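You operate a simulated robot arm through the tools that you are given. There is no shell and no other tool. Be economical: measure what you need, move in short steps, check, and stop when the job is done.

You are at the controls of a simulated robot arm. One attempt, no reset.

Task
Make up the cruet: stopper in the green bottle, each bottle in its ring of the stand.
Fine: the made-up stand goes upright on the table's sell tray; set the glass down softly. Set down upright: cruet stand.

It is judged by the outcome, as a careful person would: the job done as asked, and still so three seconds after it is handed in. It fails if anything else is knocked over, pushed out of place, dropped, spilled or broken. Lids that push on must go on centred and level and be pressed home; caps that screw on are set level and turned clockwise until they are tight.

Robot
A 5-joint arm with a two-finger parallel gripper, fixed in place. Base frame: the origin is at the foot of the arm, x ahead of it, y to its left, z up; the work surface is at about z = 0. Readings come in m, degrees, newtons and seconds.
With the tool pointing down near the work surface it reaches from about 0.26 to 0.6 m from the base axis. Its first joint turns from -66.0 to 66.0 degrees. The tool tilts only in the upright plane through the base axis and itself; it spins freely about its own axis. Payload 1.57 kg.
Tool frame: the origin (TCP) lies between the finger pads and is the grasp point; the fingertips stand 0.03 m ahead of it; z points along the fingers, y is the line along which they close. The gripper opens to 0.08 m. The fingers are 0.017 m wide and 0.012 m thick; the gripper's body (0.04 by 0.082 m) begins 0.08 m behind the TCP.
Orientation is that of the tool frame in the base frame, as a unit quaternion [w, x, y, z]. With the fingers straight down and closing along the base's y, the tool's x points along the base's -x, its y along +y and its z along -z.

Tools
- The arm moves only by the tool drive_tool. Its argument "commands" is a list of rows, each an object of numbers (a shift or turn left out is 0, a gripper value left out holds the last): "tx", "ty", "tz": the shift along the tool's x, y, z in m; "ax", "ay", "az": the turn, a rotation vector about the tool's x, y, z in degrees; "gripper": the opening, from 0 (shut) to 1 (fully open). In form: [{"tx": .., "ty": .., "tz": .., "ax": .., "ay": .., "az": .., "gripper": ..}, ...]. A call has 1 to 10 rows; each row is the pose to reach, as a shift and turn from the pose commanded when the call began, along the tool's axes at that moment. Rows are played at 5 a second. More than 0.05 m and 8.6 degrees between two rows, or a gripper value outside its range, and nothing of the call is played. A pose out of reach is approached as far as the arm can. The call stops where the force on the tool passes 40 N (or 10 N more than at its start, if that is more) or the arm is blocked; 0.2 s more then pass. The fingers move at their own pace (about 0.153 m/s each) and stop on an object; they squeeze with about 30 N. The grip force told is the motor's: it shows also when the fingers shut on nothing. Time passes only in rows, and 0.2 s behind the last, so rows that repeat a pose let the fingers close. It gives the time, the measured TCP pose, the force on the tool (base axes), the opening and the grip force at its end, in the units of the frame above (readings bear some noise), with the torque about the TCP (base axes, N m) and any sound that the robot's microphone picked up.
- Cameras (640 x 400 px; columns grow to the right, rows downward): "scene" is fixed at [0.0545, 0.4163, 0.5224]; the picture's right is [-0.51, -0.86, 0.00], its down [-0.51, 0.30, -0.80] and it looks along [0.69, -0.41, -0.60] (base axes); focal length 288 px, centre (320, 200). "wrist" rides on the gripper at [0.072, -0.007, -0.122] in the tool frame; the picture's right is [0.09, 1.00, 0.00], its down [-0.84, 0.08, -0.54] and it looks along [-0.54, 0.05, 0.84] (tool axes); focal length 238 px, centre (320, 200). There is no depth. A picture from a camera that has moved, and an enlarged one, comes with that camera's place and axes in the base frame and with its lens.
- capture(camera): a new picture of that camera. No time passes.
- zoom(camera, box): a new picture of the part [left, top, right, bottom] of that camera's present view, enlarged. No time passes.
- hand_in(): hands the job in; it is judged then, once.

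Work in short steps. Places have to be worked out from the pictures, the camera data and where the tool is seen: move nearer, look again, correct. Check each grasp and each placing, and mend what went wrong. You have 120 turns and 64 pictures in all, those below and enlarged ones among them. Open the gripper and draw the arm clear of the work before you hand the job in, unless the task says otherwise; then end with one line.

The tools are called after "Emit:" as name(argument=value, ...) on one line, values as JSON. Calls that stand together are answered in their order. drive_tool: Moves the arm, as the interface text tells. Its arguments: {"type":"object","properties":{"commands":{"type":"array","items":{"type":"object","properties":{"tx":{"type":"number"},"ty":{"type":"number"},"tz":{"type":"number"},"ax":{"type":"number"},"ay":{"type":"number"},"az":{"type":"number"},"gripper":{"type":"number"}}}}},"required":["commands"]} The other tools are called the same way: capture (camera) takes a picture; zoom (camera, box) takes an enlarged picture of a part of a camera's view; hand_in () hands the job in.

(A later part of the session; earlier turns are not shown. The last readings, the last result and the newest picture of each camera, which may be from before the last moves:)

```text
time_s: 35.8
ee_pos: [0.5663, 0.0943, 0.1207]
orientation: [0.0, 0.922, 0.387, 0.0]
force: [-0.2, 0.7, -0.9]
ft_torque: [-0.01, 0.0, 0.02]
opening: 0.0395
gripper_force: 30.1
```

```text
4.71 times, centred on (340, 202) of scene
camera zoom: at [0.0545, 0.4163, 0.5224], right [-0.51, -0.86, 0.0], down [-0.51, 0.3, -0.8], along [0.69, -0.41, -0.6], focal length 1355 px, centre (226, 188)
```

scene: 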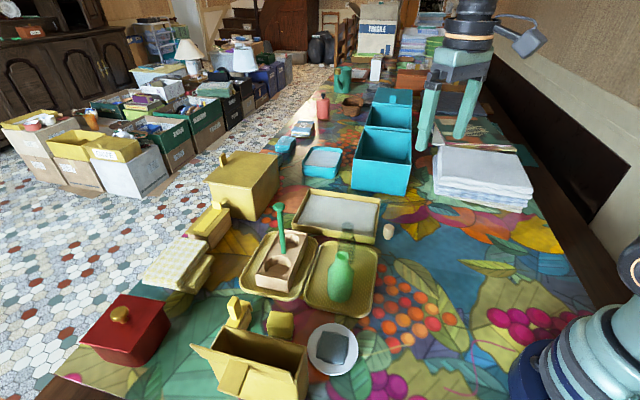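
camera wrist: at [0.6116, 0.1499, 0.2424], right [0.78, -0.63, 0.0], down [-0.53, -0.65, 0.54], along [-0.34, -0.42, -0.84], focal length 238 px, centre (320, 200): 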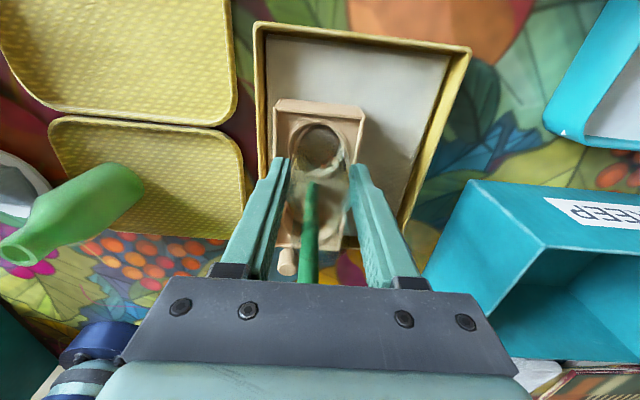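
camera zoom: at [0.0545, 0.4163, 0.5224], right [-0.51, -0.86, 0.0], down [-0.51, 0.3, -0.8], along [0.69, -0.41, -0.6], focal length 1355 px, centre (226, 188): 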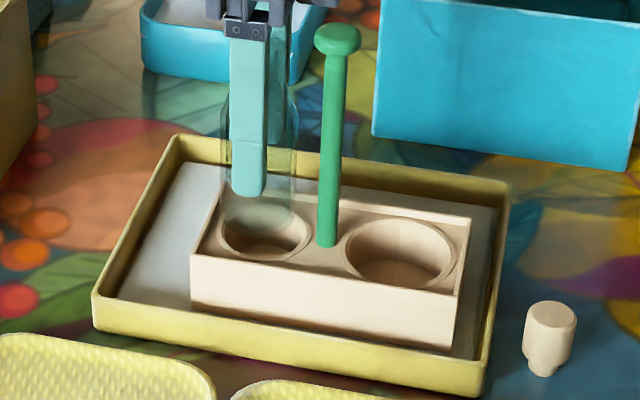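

The bottle is over the ring. Averaging the estimates, I'll nudge 1 mm back and descend in small steps, watching the force.

Emit:
drive_tool(commands=[{"tx": -0.001, "ty": -0.001}, {"tx": -0.001, "ty": -0.001, "tz": 0.004}, {"tx": -0.001, "ty": -0.001, "tz": 0.008}, {"tx": -0.001, "ty": -0.001, "tz": 0.012}, {"tx": -0.001, "ty": -0.001, "tz": 0.015}])

Emit:
zoom(camera="scene", box=[310, 180, 370, 230])

```text
time_s: 37.0
ee_pos: [0.5642, 0.0937, 0.1054]
orientation: [0.0, 0.922, 0.388, 0.0]
force: [0.2, -0.8, -1.6]
ft_torque: [-0.01, 0.01, 0.02]
opening: 0.0393
gripper_force: 29.8
```

```text
8.00 times, centred on (340, 205) of scene
camera zoom: at [0.0545, 0.4164, 0.5224], right [-0.51, -0.86, 0.0], down [-0.51, 0.3, -0.8], along [0.69, -0.41, -0.6], focal length 2303 px, centre (160, 160)
```

zoom: 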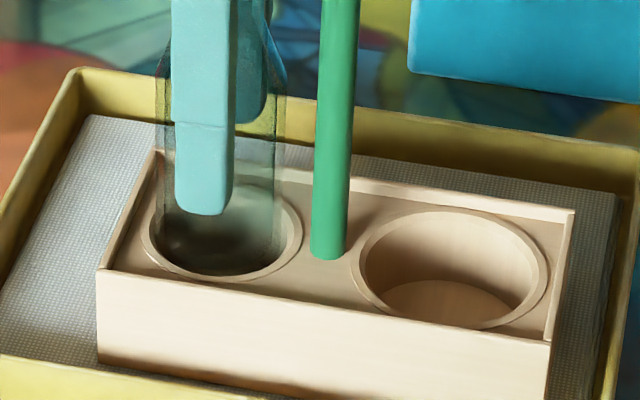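

It's well centred with no contact force. I'll keep lowering gently.

Emit:
drive_tool(commands=[{"tz": 0.003}, {"tz": 0.006}, {"tz": 0.009}, {"tz": 0.011}])

Emit:
drive_tool(commands=[{"tz": 0.002}, {"tz": 0.004}, {"tz": 0.006}])

```text
time_s: 37.9
ee_pos: [0.5639, 0.0938, 0.1021]
orientation: [-0.001, 0.922, 0.387, 0.0]
force: [-3.2, -0.3, 4.8]
ft_torque: [-0.16, 0.1, -0.06]
opening: 0.0393
gripper_force: 30.7
stopped in row 4: the force on the tool passed its limit at 44 N (the readings are from after the stop); the commanded pose is now the measured one
```

```text
time_s: 38.5
ee_pos: [0.5651, 0.094, 0.1025]
orientation: [0.0, 0.922, 0.388, 0.001]
force: [-2.8, -0.6, 5.1]
ft_torque: [-0.14, 0.09, -0.04]
opening: 0.0395
gripper_force: 30.0
stopped in row 3: the force on the tool passed its limit at 44 N (the readings are from after the stop); the commanded pose is now the measured one
```

It stopped at TCP z ≈ 0.102. I'll look at whether the bottle is caught on the ring edge.

Emit:
drive_tool(commands=[{"tz": -0.002}, {"tz": -0.004}])

Emit:
zoom(camera="scene", box=[315, 185, 351, 221])

Emit:
zoom(camera="wrist", box=[260, 90, 380, 200])

```text
time_s: 39.1
ee_pos: [0.5648, 0.094, 0.1052]
orientation: [0.0, 0.922, 0.386, 0.001]
force: [-0.6, -0.6, -1.3]
ft_torque: [-0.03, 0.02, 0.0]
opening: 0.0393
gripper_force: 29.9
```

```text
11.11 times, centred on (333, 203) of scene
camera zoom: at [0.0545, 0.4164, 0.5224], right [-0.51, -0.86, 0.0], down [-0.51, 0.3, -0.8], along [0.69, -0.41, -0.6], focal length 3199 px, centre (176, 167)
```

zoom: 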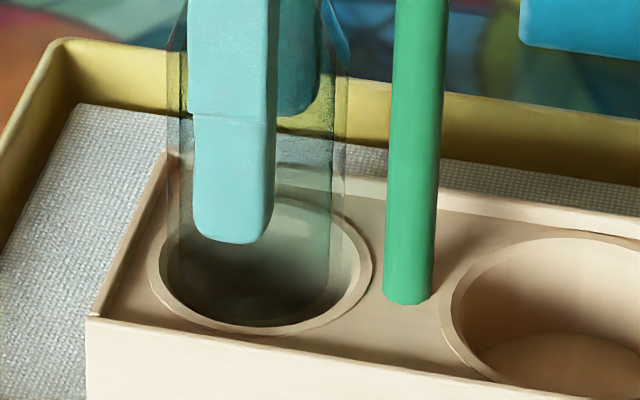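

```text
3.64 times, centred on (320, 145) of wrist
camera zoom: at [0.6107, 0.1493, 0.227], right [0.77, -0.63, 0.0], down [-0.53, -0.65, 0.54], along [-0.34, -0.42, -0.84], focal length 867 px, centre (320, 400)
```

zoom: 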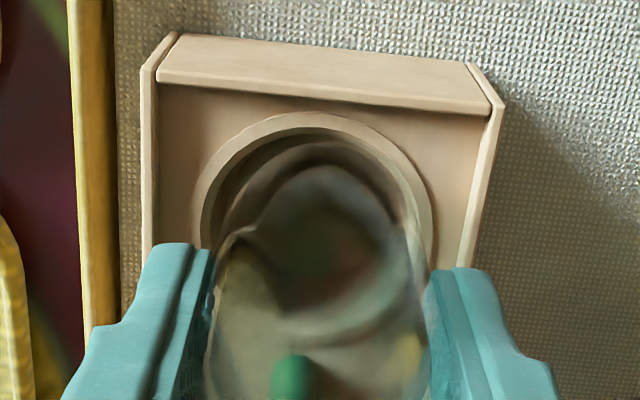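

The readings suggest the bottle touches the ring on the +v side by about 1 mm. I'll shift 1.5 mm back along the closing axis and retry in 1 mm steps.

Emit:
drive_tool(commands=[{"ty": -0.0015}, {"ty": -0.0015, "tz": 0.001}, {"ty": -0.0015, "tz": 0.002}, {"ty": -0.0015, "tz": 0.003}, {"ty": -0.0015, "tz": 0.004}])

```text
time_s: 40.3
ee_pos: [0.5647, 0.0947, 0.1024]
orientation: [0.001, 0.922, 0.387, 0.001]
force: [-2.4, 1.3, 4.8]
ft_torque: [-0.29, 0.09, -0.05]
opening: 0.0398
gripper_force: 30.2
```

The contact is toward the -y side, and the wrist view also showed a gap on the outward side. I'll lift slightly, move +1.5 mm outward and a little further back, and retry.

Emit:
drive_tool(commands=[{"tz": -0.003}, {"tz": -0.003, "tx": 0.002, "ty": -0.0008}, {"tz": -0.001, "tx": 0.002, "ty": -0.0008}, {"tz": 0.0, "tx": 0.002, "ty": -0.0008}, {"tz": 0.001, "tx": 0.002, "ty": -0.0008}, {"tz": 0.002, "tx": 0.002, "ty": -0.0008}])

```text
time_s: 41.7
ee_pos: [0.5662, 0.097, 0.1015]
orientation: [0.0, 0.923, 0.386, 0.001]
force: [-12.5, -2.6, 31.4]
ft_torque: [-1.28, 1.3, -0.1]
opening: 0.0394
gripper_force: 30.0
```

It's still catching at the same height, so the bottle base is sitting on the ring's edge. I'll lift 5 mm and compare base and ring closely before guessing again.

Emit:
drive_tool(commands=[{"tz": -0.003}, {"tz": -0.005}, {"tz": -0.005}])

Emit:
zoom(camera="wrist", box=[280, 90, 360, 150])

Emit:
zoom(camera="scene", box=[315, 185, 351, 215])

```text
time_s: 42.5
ee_pos: [0.5644, 0.097, 0.1031]
orientation: [0.0, 0.922, 0.386, 0.0]
force: [-1.1, 0.1, -0.8]
ft_torque: [0.02, -0.01, 0.01]
opening: 0.0395
gripper_force: 29.5
```

```text
6.67 times, centred on (320, 120) of wrist
camera zoom: at [0.6106, 0.1525, 0.2252], right [0.77, -0.63, 0.0], down [-0.53, -0.65, 0.54], along [-0.34, -0.42, -0.84], focal length 1589 px, centre (320, 733)
```

zoom: 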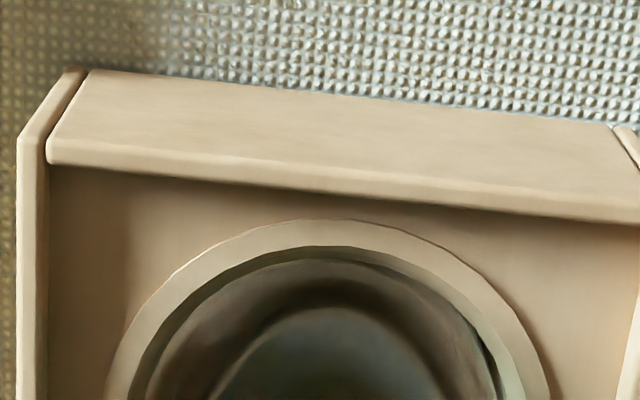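

```text
13.33 times, centred on (333, 200) of scene
camera zoom: at [0.0545, 0.4164, 0.5224], right [-0.51, -0.86, 0.0], down [-0.51, 0.3, -0.8], along [0.69, -0.41, -0.6], focal length 3839 px, centre (147, 200)
```

zoom: 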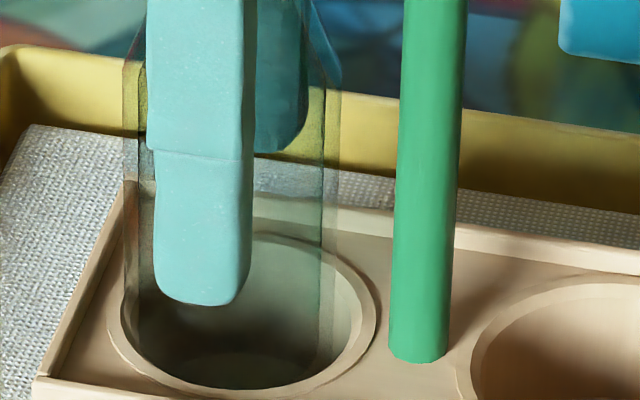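

Working from the post and the scene picture, the small ring sits about 36 mm from the post, at (0.5623, 0.094), so my earlier tries were too far outward. I'll shift about 3.5 mm back toward the post and check the alignment.

Emit:
drive_tool(commands=[{"tz": -0.002}, {"tz": -0.002, "tx": -0.0018, "ty": 0.0005}, {"tz": -0.002, "tx": -0.0036, "ty": 0.0005}, {"tz": -0.002, "tx": -0.0036, "ty": 0.0005}])

Emit:
zoom(camera="scene", box=[315, 185, 351, 215])

```text
time_s: 43.5
ee_pos: [0.5629, 0.0955, 0.1056]
orientation: [-0.001, 0.922, 0.387, 0.001]
force: [0.7, 0.9, -1.7]
ft_torque: [0.0, 0.04, 0.03]
opening: 0.0393
gripper_force: 30.6
```

```text
13.33 times, centred on (333, 200) of scene
camera zoom: at [0.0545, 0.4163, 0.5224], right [-0.51, -0.86, 0.0], down [-0.51, 0.3, -0.8], along [0.69, -0.41, -0.6], focal length 3839 px, centre (147, 200)
```

zoom: 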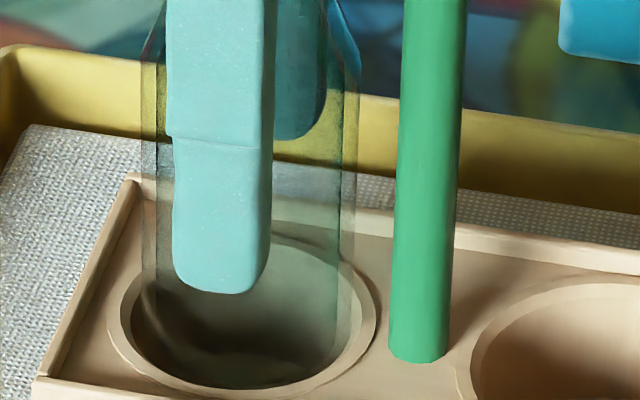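

It's nearly concentric now. I'll make sub-millimetre corrections (+0.8 mm outward, +1 mm along the closing axis) and descend in 1 mm steps.

Emit:
drive_tool(commands=[{"tx": 0.0008, "ty": 0.001}, {"tx": 0.0008, "ty": 0.001, "tz": 0.002}, {"tx": 0.0008, "ty": 0.001, "tz": 0.003}, {"tx": 0.0008, "ty": 0.001, "tz": 0.004}, {"tx": 0.0008, "ty": 0.001, "tz": 0.005}, {"tx": 0.0008, "ty": 0.001, "tz": 0.006}])

```text
time_s: 44.9
ee_pos: [0.5639, 0.0944, 0.1021]
orientation: [0.0, 0.923, 0.386, 0.002]
force: [-1.5, -3.0, 9.2]
ft_torque: [-0.01, 0.15, 0.06]
opening: 0.0395
gripper_force: 30.1
```

The contact now reads cleanly at (-0.006, +0.0195), which is the bottle's own radius, so the base overhangs on that side. With this light preload I'll slide a millimetre or two away from it and watch for the bottle to drop in.

Emit:
drive_tool(commands=[{"tx": -0.0003, "ty": 0.0005}, {"tx": -0.0005, "ty": 0.001}, {"tx": -0.0005, "ty": 0.001}])

```text
time_s: 45.7
ee_pos: [0.565, 0.0943, 0.1021]
orientation: [0.001, 0.922, 0.387, 0.002]
force: [-4.6, 0.8, 18.9]
ft_torque: [-0.59, 0.13, -0.12]
opening: 0.0391
gripper_force: 29.7
```

The contact fits the post's knob: the gripper body is hitting it (contact at z ≈ 0.18, offset (-0.028, -0.027)), not the bottle. I need a higher grip on the neck with a slight tilt. I'll lift out and set the bottle back where it stood to re-grip.

Emit:
drive_tool(commands=[{"tz": -0.006}, {"tz": -0.014}, {"tz": -0.02}, {"tz": -0.021, "ty": -0.03}, {"tz": -0.021, "ty": -0.06}, {"tz": -0.021, "ty": -0.09}, {"tz": -0.021, "ty": -0.09}])

```text
time_s: 47.3
ee_pos: [0.503, 0.1577, 0.1215]
orientation: [0.001, 0.922, 0.387, 0.002]
force: [-0.3, -0.4, -0.8]
ft_torque: [0.03, -0.02, 0.01]
opening: 0.0394
gripper_force: 30.1
```

Emit:
drive_tool(commands=[{"tx": -0.025, "ty": -0.014}, {"tx": -0.05, "ty": -0.028}, {"tx": -0.0763, "ty": -0.0424}, {"tx": -0.0763, "ty": -0.0424, "tz": 0.02}, {"tx": -0.0763, "ty": -0.0424, "tz": 0.035}, {"tx": -0.0763, "ty": -0.0424, "tz": 0.044}, {"tx": -0.0763, "ty": -0.0424, "tz": 0.047}, {"tx": -0.0763, "ty": -0.0424, "tz": 0.049}])

```text
time_s: 49.1
ee_pos: [0.4164, 0.1299, 0.0735]
orientation: [0.0, 0.922, 0.386, 0.001]
force: [-0.1, -1.2, -1.0]
ft_torque: [-0.03, -0.02, 0.01]
opening: 0.0392
gripper_force: 30.2
```

The bottle is 2 to 3 mm above the tray and still carried. I'll lower it in 1 mm steps until contact shows.

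Emit:
drive_tool(commands=[{"tz": 0.001}, {"tz": 0.002}, {"tz": 0.003}])

```text
time_s: 49.9
ee_pos: [0.4172, 0.1301, 0.0706]
orientation: [0.0, 0.922, 0.387, 0.001]
force: [-10.1, -4.2, 26.4]
ft_torque: [-0.18, 0.41, 0.0]
opening: 0.0394
gripper_force: 29.5
```

It's down. I'll ease off 1 mm, open and rise clear.

Emit:
drive_tool(commands=[{"tz": -0.0015}, {"tz": -0.0015, "gripper": 0.6}, {"tz": -0.0015, "gripper": 0.75}, {"tz": -0.0015}, {"tz": -0.04}, {"tz": -0.08}, {"tz": -0.11}, {"tz": -0.115}])

Emit:
zoom(camera="wrist", box=[180, 20, 440, 200])

```text
time_s: 51.7
ee_pos: [0.4182, 0.1312, 0.1845]
orientation: [0.0, 0.922, 0.387, 0.002]
force: [-0.9, 0.4, -0.8]
ft_torque: [0.01, -0.03, 0.0]
opening: 0.0602
gripper_force: 0.0
```

```text
2.22 times, centred on (310, 110) of wrist
camera zoom: at [0.4629, 0.1862, 0.3063], right [0.77, -0.63, 0.0], down [-0.53, -0.65, 0.54], along [-0.34, -0.42, -0.84], focal length 530 px, centre (342, 400)
```

zoom: 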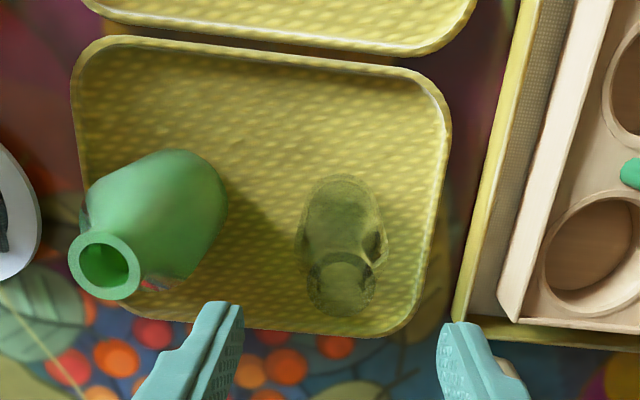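

The bottle stands at (0.4174, 0.130). I'll turn the tool so the fingers close tangentially, then tilt 10° outward for a neck grip.

Emit:
drive_tool(commands=[{"az": 8, "tx": -0.0042, "ty": -0.0011}, {"az": 16, "tx": -0.0042, "ty": -0.0011}, {"az": 24, "tx": -0.0042, "ty": -0.0011}, {"az": 28.4, "tx": -0.0042, "ty": -0.0011}, {"az": 28.4, "tx": -0.0042, "ty": -0.0011}])

Emit:
drive_tool(commands=[{"ay": 5}, {"ay": 10}, {"ay": 10}])

```text
time_s: 52.9
ee_pos: [0.4253, 0.0727, 0.1833]
orientation: [0.0, 0.989, 0.15, 0.0]
force: [0.3, 0.0, 0.3]
ft_torque: [0.01, 0.0, 0.01]
opening: 0.0603
gripper_force: 0.2
out of reach, approached as far as the arm can: row 3, 4, 5
```

```text
time_s: 53.7
ee_pos: [0.4258, 0.0726, 0.1826]
orientation: [-0.002, 0.985, 0.15, 0.088]
force: [0.8, 0.7, 1.1]
ft_torque: [-0.03, 0.01, -0.04]
opening: 0.0602
gripper_force: 0.0
```

The spin has a stop near 172°, so the base swung instead; nothing was touched. I'll go the other way round with the camera on the base side, back to above the bottle.

Emit:
drive_tool(commands=[{"ay": -5}, {"ay": -10}, {"ay": -10}])

Emit:
drive_tool(commands=[{"az": -8, "ty": -0.01}, {"az": -16, "ty": -0.02}, {"az": -24, "tx": 0.002, "ty": -0.03}, {"az": -32, "tx": 0.004, "ty": -0.04}, {"az": -40, "tx": 0.006, "ty": -0.05}, {"az": -48, "tx": 0.006, "ty": -0.057}, {"az": -56, "tx": 0.006, "ty": -0.057}, {"az": -64, "tx": 0.006, "ty": -0.057}, {"az": -72, "tx": 0.006, "ty": -0.057}, {"az": -80, "tx": 0.006, "ty": -0.057}])

Emit:
drive_tool(commands=[{"az": -8}, {"az": -16}, {"az": -24}, {"az": -32}, {"az": -40}, {"az": -48}, {"az": -56}, {"az": -64}, {"az": -72}, {"az": -80}])

Emit:
drive_tool(commands=[{"az": -8}, {"az": -16}, {"az": -20}, {"az": -20}])

```text
time_s: 54.5
ee_pos: [0.4248, 0.0737, 0.1846]
orientation: [0.001, 0.989, 0.151, 0.001]
force: [0.0, 0.7, -0.7]
ft_torque: [0.02, 0.0, -0.02]
opening: 0.0599
gripper_force: 0.1
```

```text
time_s: 56.7
ee_pos: [0.4154, 0.1292, 0.1837]
orientation: [0.0, 0.661, 0.751, 0.0]
force: [0.0, 0.1, 0.7]
ft_torque: [0.01, -0.04, 0.0]
opening: 0.0598
gripper_force: 0.0
```

```text
time_s: 58.9
ee_pos: [0.4145, 0.1303, 0.1847]
orientation: [0.001, 0.024, 1.0, 0.0]
force: [0.2, 0.7, -0.5]
ft_torque: [-0.02, 0.01, -0.01]
opening: 0.0602
gripper_force: 0.1
```

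```text
time_s: 59.9
ee_pos: [0.4123, 0.1284, 0.1851]
orientation: [0.001, -0.149, 0.989, 0.0]
force: [1.3, 0.4, 0.3]
ft_torque: [-0.01, -0.02, 0.01]
opening: 0.0599
gripper_force: 0.0
```

The orientation is right. I'll tilt 10° outward and descend so the tips straddle the neck.

Emit:
drive_tool(commands=[{"ay": -5}, {"ay": -10}, {"ay": -10}])

Emit:
drive_tool(commands=[{"tz": 0.015, "tx": 0.0026}, {"tz": 0.03, "tx": 0.0052}, {"tz": 0.045, "tx": 0.0078}, {"tz": 0.0586, "tx": 0.0103}, {"tz": 0.0586, "tx": 0.0103}])

Emit:
zoom(camera="scene", box=[325, 195, 405, 265])

```text
time_s: 60.7
ee_pos: [0.414, 0.1294, 0.1841]
orientation: [0.088, -0.149, 0.985, 0.013]
force: [-0.1, -0.1, 0.2]
ft_torque: [0.02, 0.0, 0.0]
opening: 0.06
gripper_force: 0.1
```

```text
time_s: 61.9
ee_pos: [0.4142, 0.1305, 0.1251]
orientation: [0.086, -0.149, 0.985, 0.013]
force: [0.1, 0.0, -0.2]
ft_torque: [-0.04, -0.04, 0.02]
opening: 0.0601
gripper_force: 0.2
```

```text
5.71 times, centred on (365, 230) of scene
camera zoom: at [0.0545, 0.4163, 0.5224], right [-0.51, -0.86, 0.0], down [-0.51, 0.3, -0.8], along [0.69, -0.41, -0.6], focal length 1645 px, centre (63, 29)
```

zoom: 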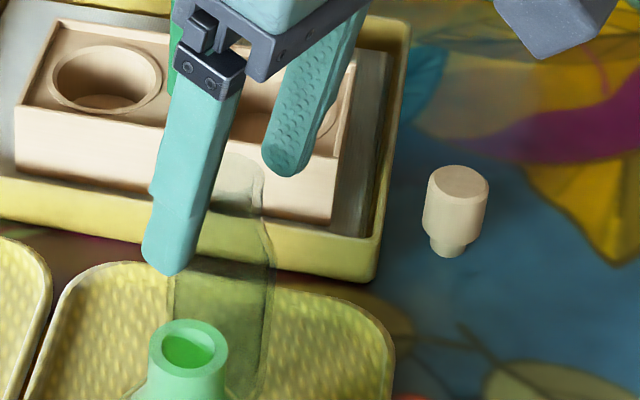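

The neck is between the tips. I'll close gently.

Emit:
drive_tool(commands=[{"gripper": 0.6}, {"gripper": 0.48}, {"gripper": 0.4}, {"gripper": 0.34}, {"gripper": 0.28}, {"gripper": 0.22}, {"gripper": 0.22}])

Emit:
drive_tool(commands=[{"tz": -0.0049, "tx": -0.0009}, {"tz": -0.0148, "tx": -0.0026}, {"tz": -0.0295, "tx": -0.0052}, {"tz": -0.0443, "tx": -0.0078}, {"tz": -0.0443, "tx": -0.0078}])

Emit:
zoom(camera="scene", box=[315, 175, 415, 265])

```text
time_s: 63.5
ee_pos: [0.4146, 0.1297, 0.1265]
orientation: [0.087, -0.147, 0.985, 0.014]
force: [0.7, 0.9, 0.0]
ft_torque: [-0.01, 0.0, 0.04]
opening: 0.0274
gripper_force: 29.8
```

```text
time_s: 64.7
ee_pos: [0.4132, 0.1295, 0.1697]
orientation: [0.087, -0.148, 0.985, 0.014]
force: [-0.2, -0.3, -1.4]
ft_torque: [0.01, 0.04, 0.03]
opening: 0.0275
gripper_force: 30.2
```

```text
4.44 times, centred on (365, 220) of scene
camera zoom: at [0.0545, 0.4164, 0.5224], right [-0.51, -0.86, 0.0], down [-0.51, 0.3, -0.8], along [0.69, -0.41, -0.6], focal length 1280 px, centre (120, 111)
```

zoom: 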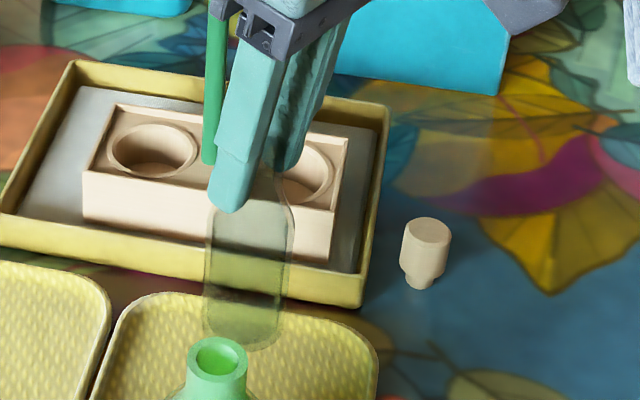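

The neck grip works and the bottle hangs upright. At full depth, though, a 10° tilt would bring a finger too close to the knob. I'll set the bottle back down, then re-grip at about 7° with the pads biased slightly outward.

Emit:
drive_tool(commands=[{"tz": 0.015, "tx": 0.0026}, {"tz": 0.03, "tx": 0.0052}, {"tz": 0.039, "tx": 0.0069}, {"tz": 0.042, "tx": 0.0074}, {"tz": 0.0436, "tx": 0.0077}])

Emit:
drive_tool(commands=[{"gripper": 0.45}, {"gripper": 0.6}, {"gripper": 0.7}, {"gripper": 0.7}])

```text
time_s: 65.9
ee_pos: [0.4155, 0.131, 0.1243]
orientation: [0.087, -0.147, 0.985, 0.014]
force: [-0.5, -0.3, 0.8]
ft_torque: [0.03, 0.02, -0.03]
opening: 0.0277
gripper_force: 30.0
```

```text
time_s: 66.9
ee_pos: [0.4146, 0.1303, 0.1261]
orientation: [0.088, -0.148, 0.985, 0.015]
force: [0.0, 0.9, -0.2]
ft_torque: [0.02, -0.02, -0.03]
opening: 0.056
gripper_force: 0.0
```

Emit:
drive_tool(commands=[{"ay": 3, "tx": -0.0045, "tz": 0.0008}, {"ay": 3, "tx": -0.0045, "tz": 0.0008}, {"ay": 3, "tx": -0.0045, "tz": 0.0008, "gripper": 0.5}, {"ay": 3, "tx": -0.0045, "tz": 0.0008, "gripper": 0.4}, {"ay": 3, "tx": -0.0045, "tz": 0.0008, "gripper": 0.34}, {"ay": 3, "tx": -0.0045, "tz": 0.0008, "gripper": 0.28}, {"ay": 3, "tx": -0.0045, "tz": 0.0008, "gripper": 0.22}, {"ay": 3, "tx": -0.0045, "tz": 0.0008, "gripper": 0.22}])

```text
time_s: 68.7
ee_pos: [0.4189, 0.1314, 0.1258]
orientation: [0.061, -0.148, 0.987, 0.01]
force: [-0.3, 0.9, -0.5]
ft_torque: [0.04, 0.02, -0.01]
opening: 0.0274
gripper_force: 30.3
```

Emit:
drive_tool(commands=[{"tz": -0.005, "tx": -0.0006}, {"tz": -0.02, "tx": -0.0025}, {"tz": -0.04, "tx": -0.0049}, {"tz": -0.0516, "tx": -0.0063}, {"tz": -0.048, "tx": -0.0347}, {"tz": -0.0445, "tx": -0.0631, "ty": 0.0006}, {"tz": -0.0411, "tx": -0.0915, "ty": 0.0012}, {"tz": -0.0411, "tx": -0.0915, "ty": 0.0012}])

```text
time_s: 70.5
ee_pos: [0.5017, 0.1588, 0.1773]
orientation: [0.061, -0.149, 0.987, 0.01]
force: [0.3, 0.4, -1.5]
ft_torque: [0.0, 0.05, 0.01]
opening: 0.0275
gripper_force: 29.8
```

Next I'll carry it in along the stand's short axis to above the small ring, yawing to stay in the radial plane.

Emit:
drive_tool(commands=[{"tx": -0.008, "ty": -0.016, "tz": 0.001, "az": 1.57, "ax": 0.19}, {"tx": -0.016, "ty": -0.032, "tz": 0.002, "az": 3.14, "ax": 0.38}, {"tx": -0.024, "ty": -0.048, "tz": 0.003, "az": 4.7, "ax": 0.58}, {"tx": -0.032, "ty": -0.064, "tz": 0.004, "az": 6.27, "ax": 0.77}, {"tx": -0.0402, "ty": -0.08, "tz": 0.005, "az": 7.84, "ax": 0.96}, {"tx": -0.0402, "ty": -0.08, "tz": 0.005, "az": 7.84, "ax": 0.96}])

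Emit:
zoom(camera="scene", box=[310, 180, 364, 220])

```text
time_s: 71.9
ee_pos: [0.5626, 0.0921, 0.1776]
orientation: [0.062, -0.079, 0.995, 0.004]
force: [0.0, 0.2, -1.7]
ft_torque: [0.0, -0.02, 0.0]
opening: 0.0274
gripper_force: 29.6
```

```text
10.00 times, centred on (337, 200) of scene
camera zoom: at [0.0545, 0.4163, 0.5224], right [-0.51, -0.86, 0.0], down [-0.51, 0.3, -0.8], along [0.69, -0.41, -0.6], focal length 2879 px, centre (150, 200)
```

zoom: 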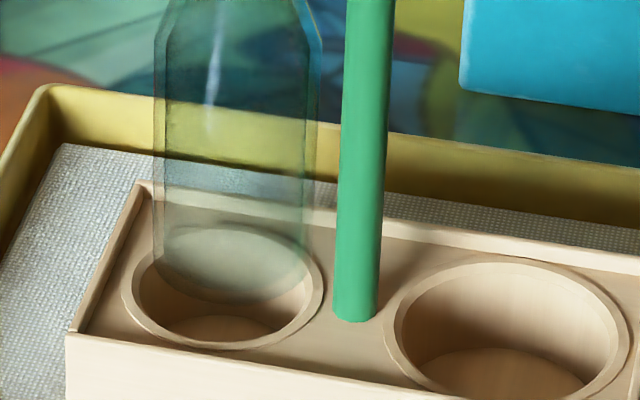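

The bottle is upright and reachable here; it needs about 2.7 mm more outward along the stand axis. I'll correct and lower it in small steps toward the ring.

Emit:
drive_tool(commands=[{"tx": -0.0018, "ty": 0.002}, {"tx": -0.0014, "ty": 0.002, "tz": 0.004}, {"tx": -0.0009, "ty": 0.002, "tz": 0.008}, {"tx": -0.0005, "ty": 0.002, "tz": 0.011}, {"tx": -0.0002, "ty": 0.002, "tz": 0.0135}, {"tx": 0.0001, "ty": 0.002, "tz": 0.0155}])

Emit:
zoom(camera="scene", box=[310, 180, 364, 220])

```text
time_s: 73.3
ee_pos: [0.5638, 0.0945, 0.1631]
orientation: [0.062, -0.08, 0.995, 0.007]
force: [0.6, 0.9, -0.8]
ft_torque: [0.01, -0.03, -0.02]
opening: 0.0275
gripper_force: 30.0
```

```text
10.00 times, centred on (337, 200) of scene
camera zoom: at [0.0545, 0.4164, 0.5224], right [-0.51, -0.86, 0.0], down [-0.51, 0.3, -0.8], along [0.69, -0.41, -0.6], focal length 2879 px, centre (150, 200)
```

zoom: 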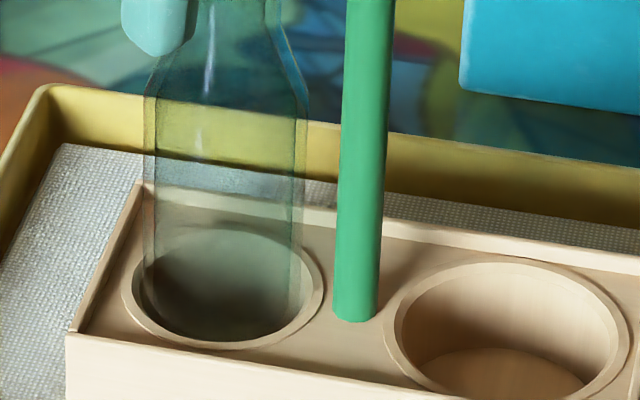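

It's now concentric with the ring and no contact force shows. I'll continue down in small steps.

Emit:
drive_tool(commands=[{"tx": 0.0002, "tz": 0.0015}, {"tx": 0.0004, "tz": 0.003}, {"tx": 0.0006, "tz": 0.0045}, {"tx": 0.0007, "tz": 0.006}])

```text
time_s: 74.3
ee_pos: [0.5642, 0.0949, 0.1564]
orientation: [0.061, -0.08, 0.995, 0.006]
force: [0.2, -0.9, -1.5]
ft_torque: [-0.06, -0.02, -0.01]
opening: 0.0273
gripper_force: 30.3
```

The base is inside the ring with no force. I'll keep going.

Emit:
drive_tool(commands=[{"tx": 0.0004, "tz": 0.003}, {"tx": 0.0007, "tz": 0.006}, {"tx": 0.001, "tz": 0.008}, {"tx": 0.0012, "tz": 0.01}])

Emit:
drive_tool(commands=[{"tx": 0.0001, "tz": 0.001}, {"tx": 0.0002, "tz": 0.002}, {"tx": 0.0004, "tz": 0.003}])

```text
time_s: 75.3
ee_pos: [0.5647, 0.094, 0.146]
orientation: [0.062, -0.08, 0.995, 0.006]
force: [0.0, -0.2, -1.6]
ft_torque: [0.0, 0.02, 0.01]
opening: 0.0274
gripper_force: 29.8
```

```text
time_s: 76.1
ee_pos: [0.5651, 0.0957, 0.1432]
orientation: [0.062, -0.08, 0.995, 0.006]
force: [-0.8, -1.8, 3.8]
ft_torque: [-0.1, 0.28, 0.05]
opening: 0.0276
gripper_force: 29.8
```

There's light contact at bottle bottom z ≈ 0.023, probably the ring's floor. I'll look.

Emit:
zoom(camera="scene", box=[305, 155, 371, 220])

```text
6.15 times, centred on (338, 188) of scene
camera zoom: at [0.0545, 0.4163, 0.5224], right [-0.51, -0.86, 0.0], down [-0.51, 0.3, -0.8], along [0.69, -0.41, -0.6], focal length 1772 px, centre (209, 277)
```

zoom: 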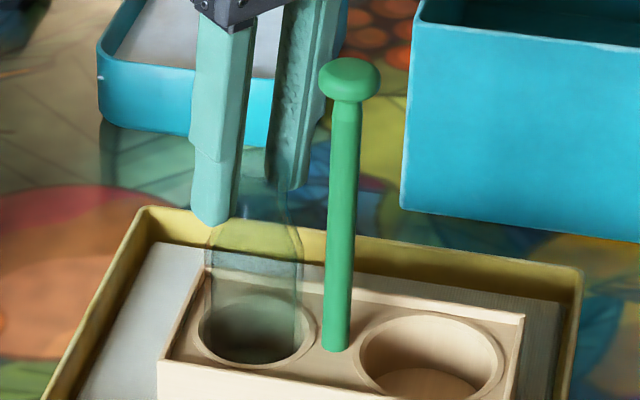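

Emit:
drive_tool(commands=[{"tx": 0.0001, "tz": 0.0007}, {"tx": 0.0002, "tz": 0.0015}])

```text
time_s: 76.7
ee_pos: [0.5646, 0.0959, 0.1421]
orientation: [0.062, -0.079, 0.995, 0.006]
force: [-7.4, -5.3, 17.4]
ft_torque: [-0.13, 0.43, 0.0]
opening: 0.0274
gripper_force: 30.2
```

The contact is stiff and consistent with the floor of the ring (stand base about 0.015 m plus its thickness). I'll ease off, open slightly and check that the bottle stands.

Emit:
drive_tool(commands=[{"tx": -0.0002, "tz": -0.0018}, {"tx": -0.0002, "tz": -0.0018, "gripper": 0.38}, {"tx": -0.0002, "tz": -0.0018, "gripper": 0.42}, {"tx": -0.0002, "tz": -0.0018, "gripper": 0.45}, {"tx": -0.0002, "tz": -0.0018, "gripper": 0.45}])

Emit:
zoom(camera="scene", box=[305, 155, 371, 220])

```text
time_s: 77.9
ee_pos: [0.5637, 0.0968, 0.1436]
orientation: [0.062, -0.08, 0.995, 0.005]
force: [-0.4, 1.3, -0.4]
ft_torque: [-0.03, 0.0, 0.0]
opening: 0.0362
gripper_force: 0.1
```

```text
6.15 times, centred on (338, 188) of scene
camera zoom: at [0.0545, 0.4163, 0.5224], right [-0.51, -0.86, 0.0], down [-0.51, 0.3, -0.8], along [0.69, -0.41, -0.6], focal length 1772 px, centre (209, 277)
```

zoom: 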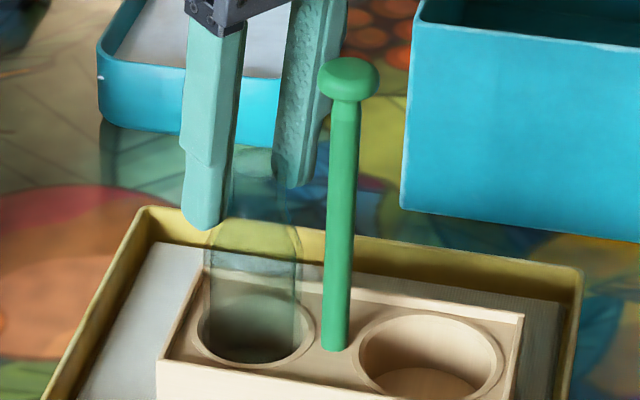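

The bottle stands in its ring. I'll withdraw straight up past its mouth, then sideways away from the post.

Emit:
drive_tool(commands=[{"tx": -0.0012, "tz": -0.01}, {"tx": -0.0025, "tz": -0.02}, {"tx": -0.0037, "tz": -0.03}, {"tx": 0.01, "ty": 0.018, "tz": -0.0316, "az": -2, "ax": -0.25}, {"tx": 0.023, "ty": 0.036, "tz": -0.0333, "az": -4, "ax": -0.5}, {"tx": 0.036, "ty": 0.054, "tz": -0.035, "az": -6, "ax": -0.75}, {"tx": 0.049, "ty": 0.0728, "tz": -0.0365, "az": -7.9, "ax": -0.97}, {"tx": 0.049, "ty": 0.0728, "tz": -0.0365, "az": -7.9, "ax": -0.97}])

Emit:
drive_tool(commands=[{"ay": 3.5, "tz": -0.015}, {"ay": 7, "tz": -0.025}, {"ay": 7, "tz": -0.025}])

```text
time_s: 79.7
ee_pos: [0.5017, 0.1579, 0.1733]
orientation: [0.061, -0.148, 0.987, 0.01]
force: [-0.3, -0.2, -0.1]
ft_torque: [0.03, 0.03, 0.05]
opening: 0.0359
gripper_force: 0.1
```

```text
time_s: 80.5
ee_pos: [0.498, 0.1588, 0.1983]
orientation: [0.001, -0.149, 0.989, 0.0]
force: [-0.4, 0.9, 0.3]
ft_torque: [-0.01, 0.0, -0.03]
opening: 0.036
gripper_force: 0.0
```

The clear bottle is done. Next is the green bottle at (0.352, 0.192). I'll move above it, turning the fingers to close along the stand's short axis.

Emit:
drive_tool(commands=[{"tx": 0.026, "ty": 0.015, "az": -5.8}, {"tx": 0.052, "ty": 0.03, "az": -11.6}, {"tx": 0.078, "ty": 0.045, "az": -17.4}, {"tx": 0.104, "ty": 0.06, "az": -23.2, "gripper": 0.75}, {"tx": 0.1298, "ty": 0.0748, "az": -29, "gripper": 0.75}, {"tx": 0.1298, "ty": 0.0748, "az": -29}])

Emit:
capture(camera="wrist")

```text
time_s: 81.9
ee_pos: [0.3504, 0.1907, 0.1979]
orientation: [0.001, -0.393, 0.92, 0.0]
force: [-0.9, -0.6, -1.3]
ft_torque: [-0.05, -0.02, 0.0]
opening: 0.06
gripper_force: 0.1
```

```text
8 pictures are left
camera wrist: at [0.3056, 0.133, 0.3201], right [-0.78, 0.62, 0.0], down [0.52, 0.66, 0.54], along [0.34, 0.42, -0.84], focal length 238 px, centre (320, 200)
```

wrist: 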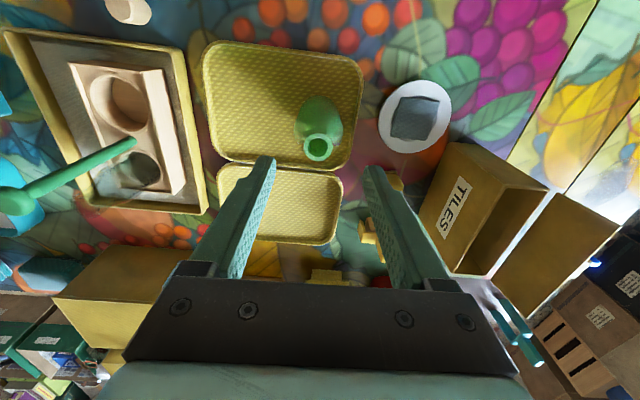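

The green bottle's mouth is at about (0.354, 0.191). I'll correct slightly, descend so the tips straddle the neck, and close.

Emit:
drive_tool(commands=[{"tx": -0.0029, "ty": -0.0022, "tz": 0.02}, {"tx": -0.0029, "ty": -0.0022, "tz": 0.04}, {"tx": -0.0029, "ty": -0.0022, "tz": 0.06}, {"tx": -0.0029, "ty": -0.0022, "tz": 0.0725}, {"tx": -0.0029, "ty": -0.0022, "tz": 0.0725}])

Emit:
drive_tool(commands=[{"gripper": 0.6}, {"gripper": 0.5}, {"gripper": 0.42}, {"gripper": 0.36}, {"gripper": 0.3}, {"gripper": 0.24}, {"gripper": 0.2}, {"gripper": 0.2}])

Emit:
zoom(camera="scene", box=[295, 210, 395, 310])

```text
time_s: 83.1
ee_pos: [0.356, 0.1922, 0.1254]
orientation: [0.001, -0.391, 0.92, 0.0]
force: [0.0, 0.6, 0.6]
ft_torque: [0.02, -0.01, 0.02]
opening: 0.0596
gripper_force: 0.0
```

```text
time_s: 84.9
ee_pos: [0.3558, 0.1909, 0.1265]
orientation: [0.001, -0.392, 0.92, 0.0]
force: [-0.6, 0.4, 0.5]
ft_torque: [-0.03, -0.01, -0.04]
opening: 0.0273
gripper_force: 30.4
```

```text
4.00 times, centred on (345, 260) of scene
camera zoom: at [0.0545, 0.4163, 0.5224], right [-0.51, -0.86, 0.0], down [-0.51, 0.3, -0.8], along [0.69, -0.41, -0.6], focal length 1152 px, centre (220, -40)
```

zoom: 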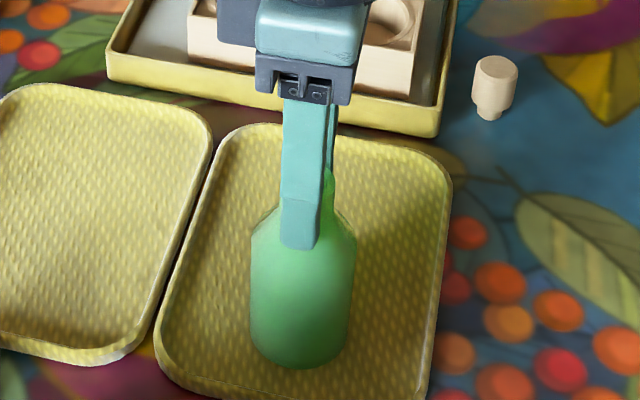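

The green bottle's neck is gripped. I'll lift it and carry it along the short axis to above the big ring.

Emit:
drive_tool(commands=[{"tz": -0.005}, {"tz": -0.02}, {"tz": -0.04}, {"tz": -0.055}, {"tz": -0.055}])

Emit:
drive_tool(commands=[{"ty": -0.025}, {"ty": -0.055}, {"ty": -0.085}, {"ty": -0.115}, {"tx": 0.001, "ty": -0.145}, {"tx": 0.002, "ty": -0.175}, {"tx": 0.0034, "ty": -0.2}, {"tx": 0.0034, "ty": -0.2149}, {"tx": 0.0034, "ty": -0.2149}])

Emit:
zoom(camera="scene", box=[315, 165, 385, 225])

```text
time_s: 86.1
ee_pos: [0.356, 0.1915, 0.1796]
orientation: [0.001, -0.392, 0.92, 0.0]
force: [-0.7, -0.2, -0.4]
ft_torque: [0.0, -0.03, -0.01]
opening: 0.0273
gripper_force: 29.9
```

```text
time_s: 88.1
ee_pos: [0.5077, 0.0412, 0.1808]
orientation: [0.001, -0.391, 0.92, -0.001]
force: [-0.4, 0.0, -0.7]
ft_torque: [0.01, -0.04, 0.0]
opening: 0.0271
gripper_force: 30.1
```

```text
6.67 times, centred on (350, 195) of scene
camera zoom: at [0.0545, 0.4163, 0.5224], right [-0.51, -0.86, 0.0], down [-0.51, 0.3, -0.8], along [0.69, -0.41, -0.6], focal length 1920 px, centre (120, 233)
```

zoom: 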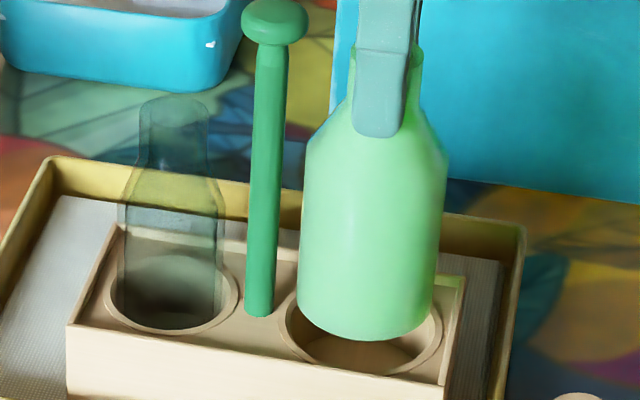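

The bottle is close to the big ring, needing about +1 mm along the stand and +2 mm across it. I'll correct, lower to just at the rim and check.

Emit:
drive_tool(commands=[{"tx": -0.001, "ty": -0.002}, {"tx": -0.001, "ty": -0.002, "tz": 0.005}, {"tx": -0.001, "ty": -0.002, "tz": 0.01}, {"tx": -0.001, "ty": -0.002, "tz": 0.013}, {"tx": -0.001, "ty": -0.002, "tz": 0.013}])

Emit:
zoom(camera="scene", box=[340, 180, 385, 220])

```text
time_s: 89.3
ee_pos: [0.5083, 0.0404, 0.1686]
orientation: [0.001, -0.391, 0.92, 0.0]
force: [1.5, 0.4, -0.8]
ft_torque: [0.0, 0.02, 0.0]
opening: 0.027
gripper_force: 30.1
```

```text
10.00 times, centred on (362, 200) of scene
camera zoom: at [0.0545, 0.4163, 0.5224], right [-0.51, -0.86, 0.0], down [-0.51, 0.3, -0.8], along [0.69, -0.41, -0.6], focal length 2879 px, centre (-105, 200)
```

zoom: 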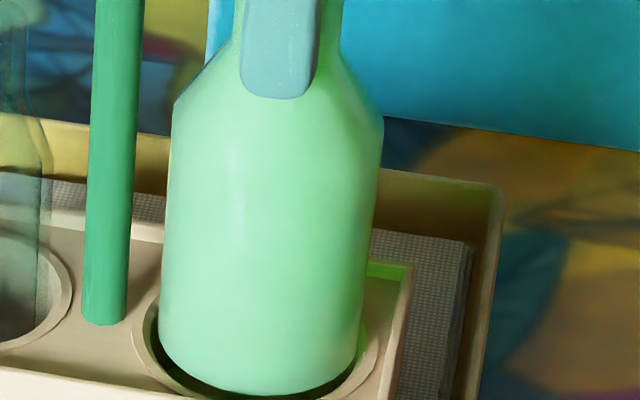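

It's nearly concentric, with about 2.4 mm clearance. I'll make a tiny correction and descend slowly.

Emit:
drive_tool(commands=[{"tx": -0.0006, "ty": -0.001}, {"tx": -0.0006, "ty": -0.001, "tz": 0.002}, {"tx": -0.0006, "ty": -0.001, "tz": 0.004}, {"tx": -0.0006, "ty": -0.001, "tz": 0.006}, {"tx": -0.0006, "ty": -0.001, "tz": 0.0075}, {"tx": -0.0006, "ty": -0.001, "tz": 0.009}])

```text
time_s: 90.7
ee_pos: [0.5105, 0.0396, 0.1581]
orientation: [0.0, -0.391, 0.92, 0.001]
force: [0.0, 1.0, -0.5]
ft_torque: [-0.01, 0.02, 0.02]
opening: 0.0272
gripper_force: 29.8
```

It's inside the ring with no force. I'll continue down.

Emit:
drive_tool(commands=[{"tz": 0.003}, {"tz": 0.006}, {"tz": 0.009}, {"tz": 0.012}])

Emit:
drive_tool(commands=[{"tz": 0.001}, {"tz": 0.002}, {"tz": 0.003}])

```text
time_s: 91.7
ee_pos: [0.5105, 0.0396, 0.145]
orientation: [0.001, -0.391, 0.92, 0.0]
force: [0.1, 0.2, -2.2]
ft_torque: [0.0, 0.0, -0.01]
opening: 0.0274
gripper_force: 30.3
```

```text
time_s: 92.5
ee_pos: [0.5111, 0.0392, 0.1444]
orientation: [0.001, -0.391, 0.92, 0.0]
force: [-0.2, -0.2, -1.0]
ft_torque: [0.0, 0.02, 0.02]
opening: 0.0271
gripper_force: 30.1
```

Emit:
drive_tool(commands=[{"tz": 0.001}, {"tz": 0.002}])

```text
time_s: 93.1
ee_pos: [0.5107, 0.039, 0.1425]
orientation: [0.001, -0.391, 0.92, -0.001]
force: [-4.1, -2.1, 13.0]
ft_torque: [-0.37, 0.48, -0.01]
opening: 0.0271
gripper_force: 30.0
```

The bottle is on the floor of the ring, at the same depth as the other. I'll ease off, open and rise.

Emit:
drive_tool(commands=[{"tz": -0.001}, {"tz": -0.001, "gripper": 0.4}, {"tz": -0.001, "gripper": 0.5}, {"tz": -0.001, "gripper": 0.5}, {"tz": -0.02}, {"tz": -0.045}, {"tz": -0.055}, {"tz": -0.055}])

Emit:
zoom(camera="wrist", box=[200, 20, 440, 180])

```text
time_s: 94.9
ee_pos: [0.5098, 0.0398, 0.1966]
orientation: [0.002, -0.391, 0.92, -0.001]
force: [-0.2, 0.2, -0.3]
ft_torque: [-0.01, 0.02, -0.01]
opening: 0.04
gripper_force: 0.1
```

```text
2.50 times, centred on (320, 100) of wrist
camera zoom: at [0.4652, -0.0179, 0.3177], right [-0.78, 0.62, 0.0], down [0.52, 0.66, 0.54], along [0.34, 0.42, -0.84], focal length 596 px, centre (320, 450)
```

zoom: 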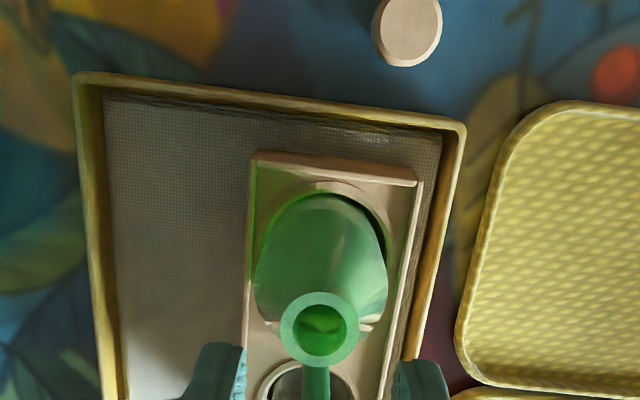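

Both bottles are seated. The green mouth is at about (0.511, 0.039), and the stopper stands plug-down near (0.432, -0.005). I'll move above the stopper and check the centring.

Emit:
drive_tool(commands=[{"tx": 0.03, "ty": 0.008, "gripper": 0.65}, {"tx": 0.06, "ty": 0.016}, {"tx": 0.0863, "ty": 0.0249}, {"tx": 0.0863, "ty": 0.0249, "tz": 0.04}, {"tx": 0.0863, "ty": 0.0249, "tz": 0.08}, {"tx": 0.0863, "ty": 0.0249, "tz": 0.09}, {"tx": 0.0863, "ty": 0.0249, "tz": 0.09}])

Emit:
capture(camera="wrist")

```text
time_s: 96.5
ee_pos: [0.4328, -0.0051, 0.106]
orientation: [0.001, -0.392, 0.92, -0.001]
force: [-0.4, -0.7, -0.5]
ft_torque: [-0.01, -0.01, -0.01]
opening: 0.052
gripper_force: 0.1
```

```text
3 pictures are left
camera wrist: at [0.3881, -0.0635, 0.2277], right [-0.78, 0.62, 0.0], down [0.52, 0.66, 0.54], along [0.34, 0.42, -0.84], focal length 238 px, centre (320, 200)
```

wrist: 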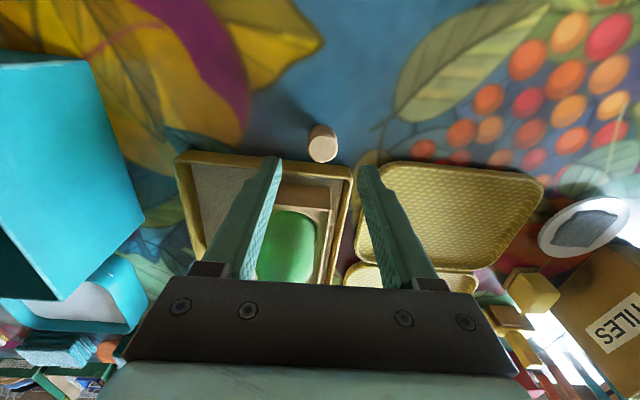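

The stopper is centred. I'll descend so the tips sit at about z = 0.018 on its head, and grip.

Emit:
drive_tool(commands=[{"tx": 0.0008, "tz": 0.02}, {"tx": 0.0008, "tz": 0.04}, {"tx": 0.0008, "tz": 0.058}, {"tx": 0.0008, "tz": 0.058}])

Emit:
drive_tool(commands=[{"gripper": 0.55}, {"gripper": 0.48}, {"gripper": 0.42}, {"gripper": 0.36}, {"gripper": 0.3}, {"gripper": 0.22}, {"gripper": 0.2}, {"gripper": 0.2}])

```text
time_s: 97.5
ee_pos: [0.4323, -0.0053, 0.0477]
orientation: [0.001, -0.392, 0.92, -0.001]
force: [0.2, -0.7, -0.4]
ft_torque: [-0.03, -0.03, 0.0]
opening: 0.052
gripper_force: 0.1
```

```text
time_s: 99.3
ee_pos: [0.4323, -0.0058, 0.0486]
orientation: [0.001, -0.391, 0.92, 0.0]
force: [-0.6, 0.0, 0.6]
ft_torque: [-0.02, 0.0, 0.02]
opening: 0.0223
gripper_force: 29.8
```

The stopper is gripped (22 mm head). I'll lift it and carry it to above the green bottle's mouth, retracing the commanded offsets.

Emit:
drive_tool(commands=[{"tz": -0.01}, {"tz": -0.04}, {"tz": -0.08}, {"tz": -0.12}, {"tz": -0.145}, {"tx": -0.03, "ty": -0.008, "tz": -0.145}, {"tx": -0.06, "ty": -0.017, "tz": -0.145}, {"tx": -0.08, "ty": -0.0235, "tz": -0.145}, {"tx": -0.0876, "ty": -0.0254, "tz": -0.145}, {"tx": -0.0876, "ty": -0.0254, "tz": -0.145}])

Emit:
zoom(camera="scene", box=[325, 145, 389, 205])

```text
time_s: 101.5
ee_pos: [0.511, 0.039, 0.1939]
orientation: [0.001, -0.391, 0.92, 0.0]
force: [0.2, 0.1, -0.2]
ft_torque: [0.01, -0.02, 0.01]
opening: 0.0224
gripper_force: 30.1
```

```text
6.67 times, centred on (357, 175) of scene
camera zoom: at [0.0545, 0.4164, 0.5224], right [-0.51, -0.86, 0.0], down [-0.51, 0.3, -0.8], along [0.69, -0.41, -0.6], focal length 1920 px, centre (73, 367)
```

zoom: 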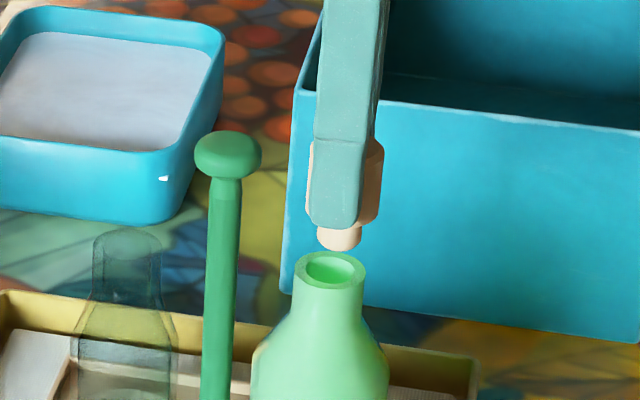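

The plug sits about 2 mm toward the near side of the mouth. I'll correct and descend slowly into the neck.

Emit:
drive_tool(commands=[{"tx": -0.0022, "ty": -0.0005}, {"tx": -0.0022, "ty": -0.0005, "tz": 0.006}, {"tx": -0.0022, "ty": -0.0005, "tz": 0.012}, {"tx": -0.0022, "ty": -0.0005, "tz": 0.014}, {"tx": -0.0022, "ty": -0.0005, "tz": 0.016}, {"tx": -0.0022, "ty": -0.0005, "tz": 0.018}])

```text
time_s: 102.9
ee_pos: [0.5123, 0.0403, 0.1749]
orientation: [0.001, -0.391, 0.92, 0.0]
force: [0.4, 0.5, -1.2]
ft_torque: [0.02, 0.01, 0.01]
opening: 0.0225
gripper_force: 30.1
```

Emit:
drive_tool(commands=[{"tz": 0.001}, {"tz": 0.002}, {"tz": 0.003}, {"tz": 0.004}])

```text
time_s: 103.9
ee_pos: [0.5123, 0.0404, 0.1718]
orientation: [0.001, -0.391, 0.92, -0.001]
force: [-0.4, -0.6, -0.8]
ft_torque: [0.03, 0.01, -0.01]
opening: 0.0222
gripper_force: 30.1
```

The plug is going in with no resistance. I'll continue until the head seats.

Emit:
drive_tool(commands=[{"tz": 0.001}, {"tz": 0.002}, {"tz": 0.003}, {"tz": 0.004}])

Emit:
drive_tool(commands=[{"tz": 0.001}, {"tz": 0.002}, {"tz": 0.003}])

```text
time_s: 104.9
ee_pos: [0.5126, 0.0397, 0.1687]
orientation: [0.002, -0.392, 0.92, 0.0]
force: [-1.5, 0.4, 3.1]
ft_torque: [0.02, 0.05, 0.01]
opening: 0.0224
gripper_force: 30.3
```

```text
time_s: 105.7
ee_pos: [0.5138, 0.0406, 0.1682]
orientation: [0.002, -0.392, 0.92, -0.001]
force: [-11.0, -0.9, 28.6]
ft_torque: [0.05, 0.29, -0.09]
opening: 0.0229
gripper_force: 29.8
```

Firm contact at z ≈ 0.168 means the plug is about 11 mm in, which is its full length. I'll look before letting go.

Emit:
zoom(camera="scene", box=[325, 150, 389, 210])

```text
6.67 times, centred on (357, 180) of scene
camera zoom: at [0.0544, 0.4163, 0.5225], right [-0.51, -0.86, 0.0], down [-0.51, 0.3, -0.8], along [0.69, -0.41, -0.59], focal length 1920 px, centre (73, 333)
```

zoom: 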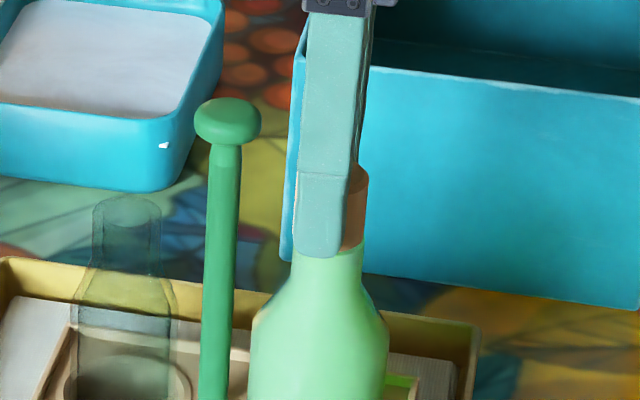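

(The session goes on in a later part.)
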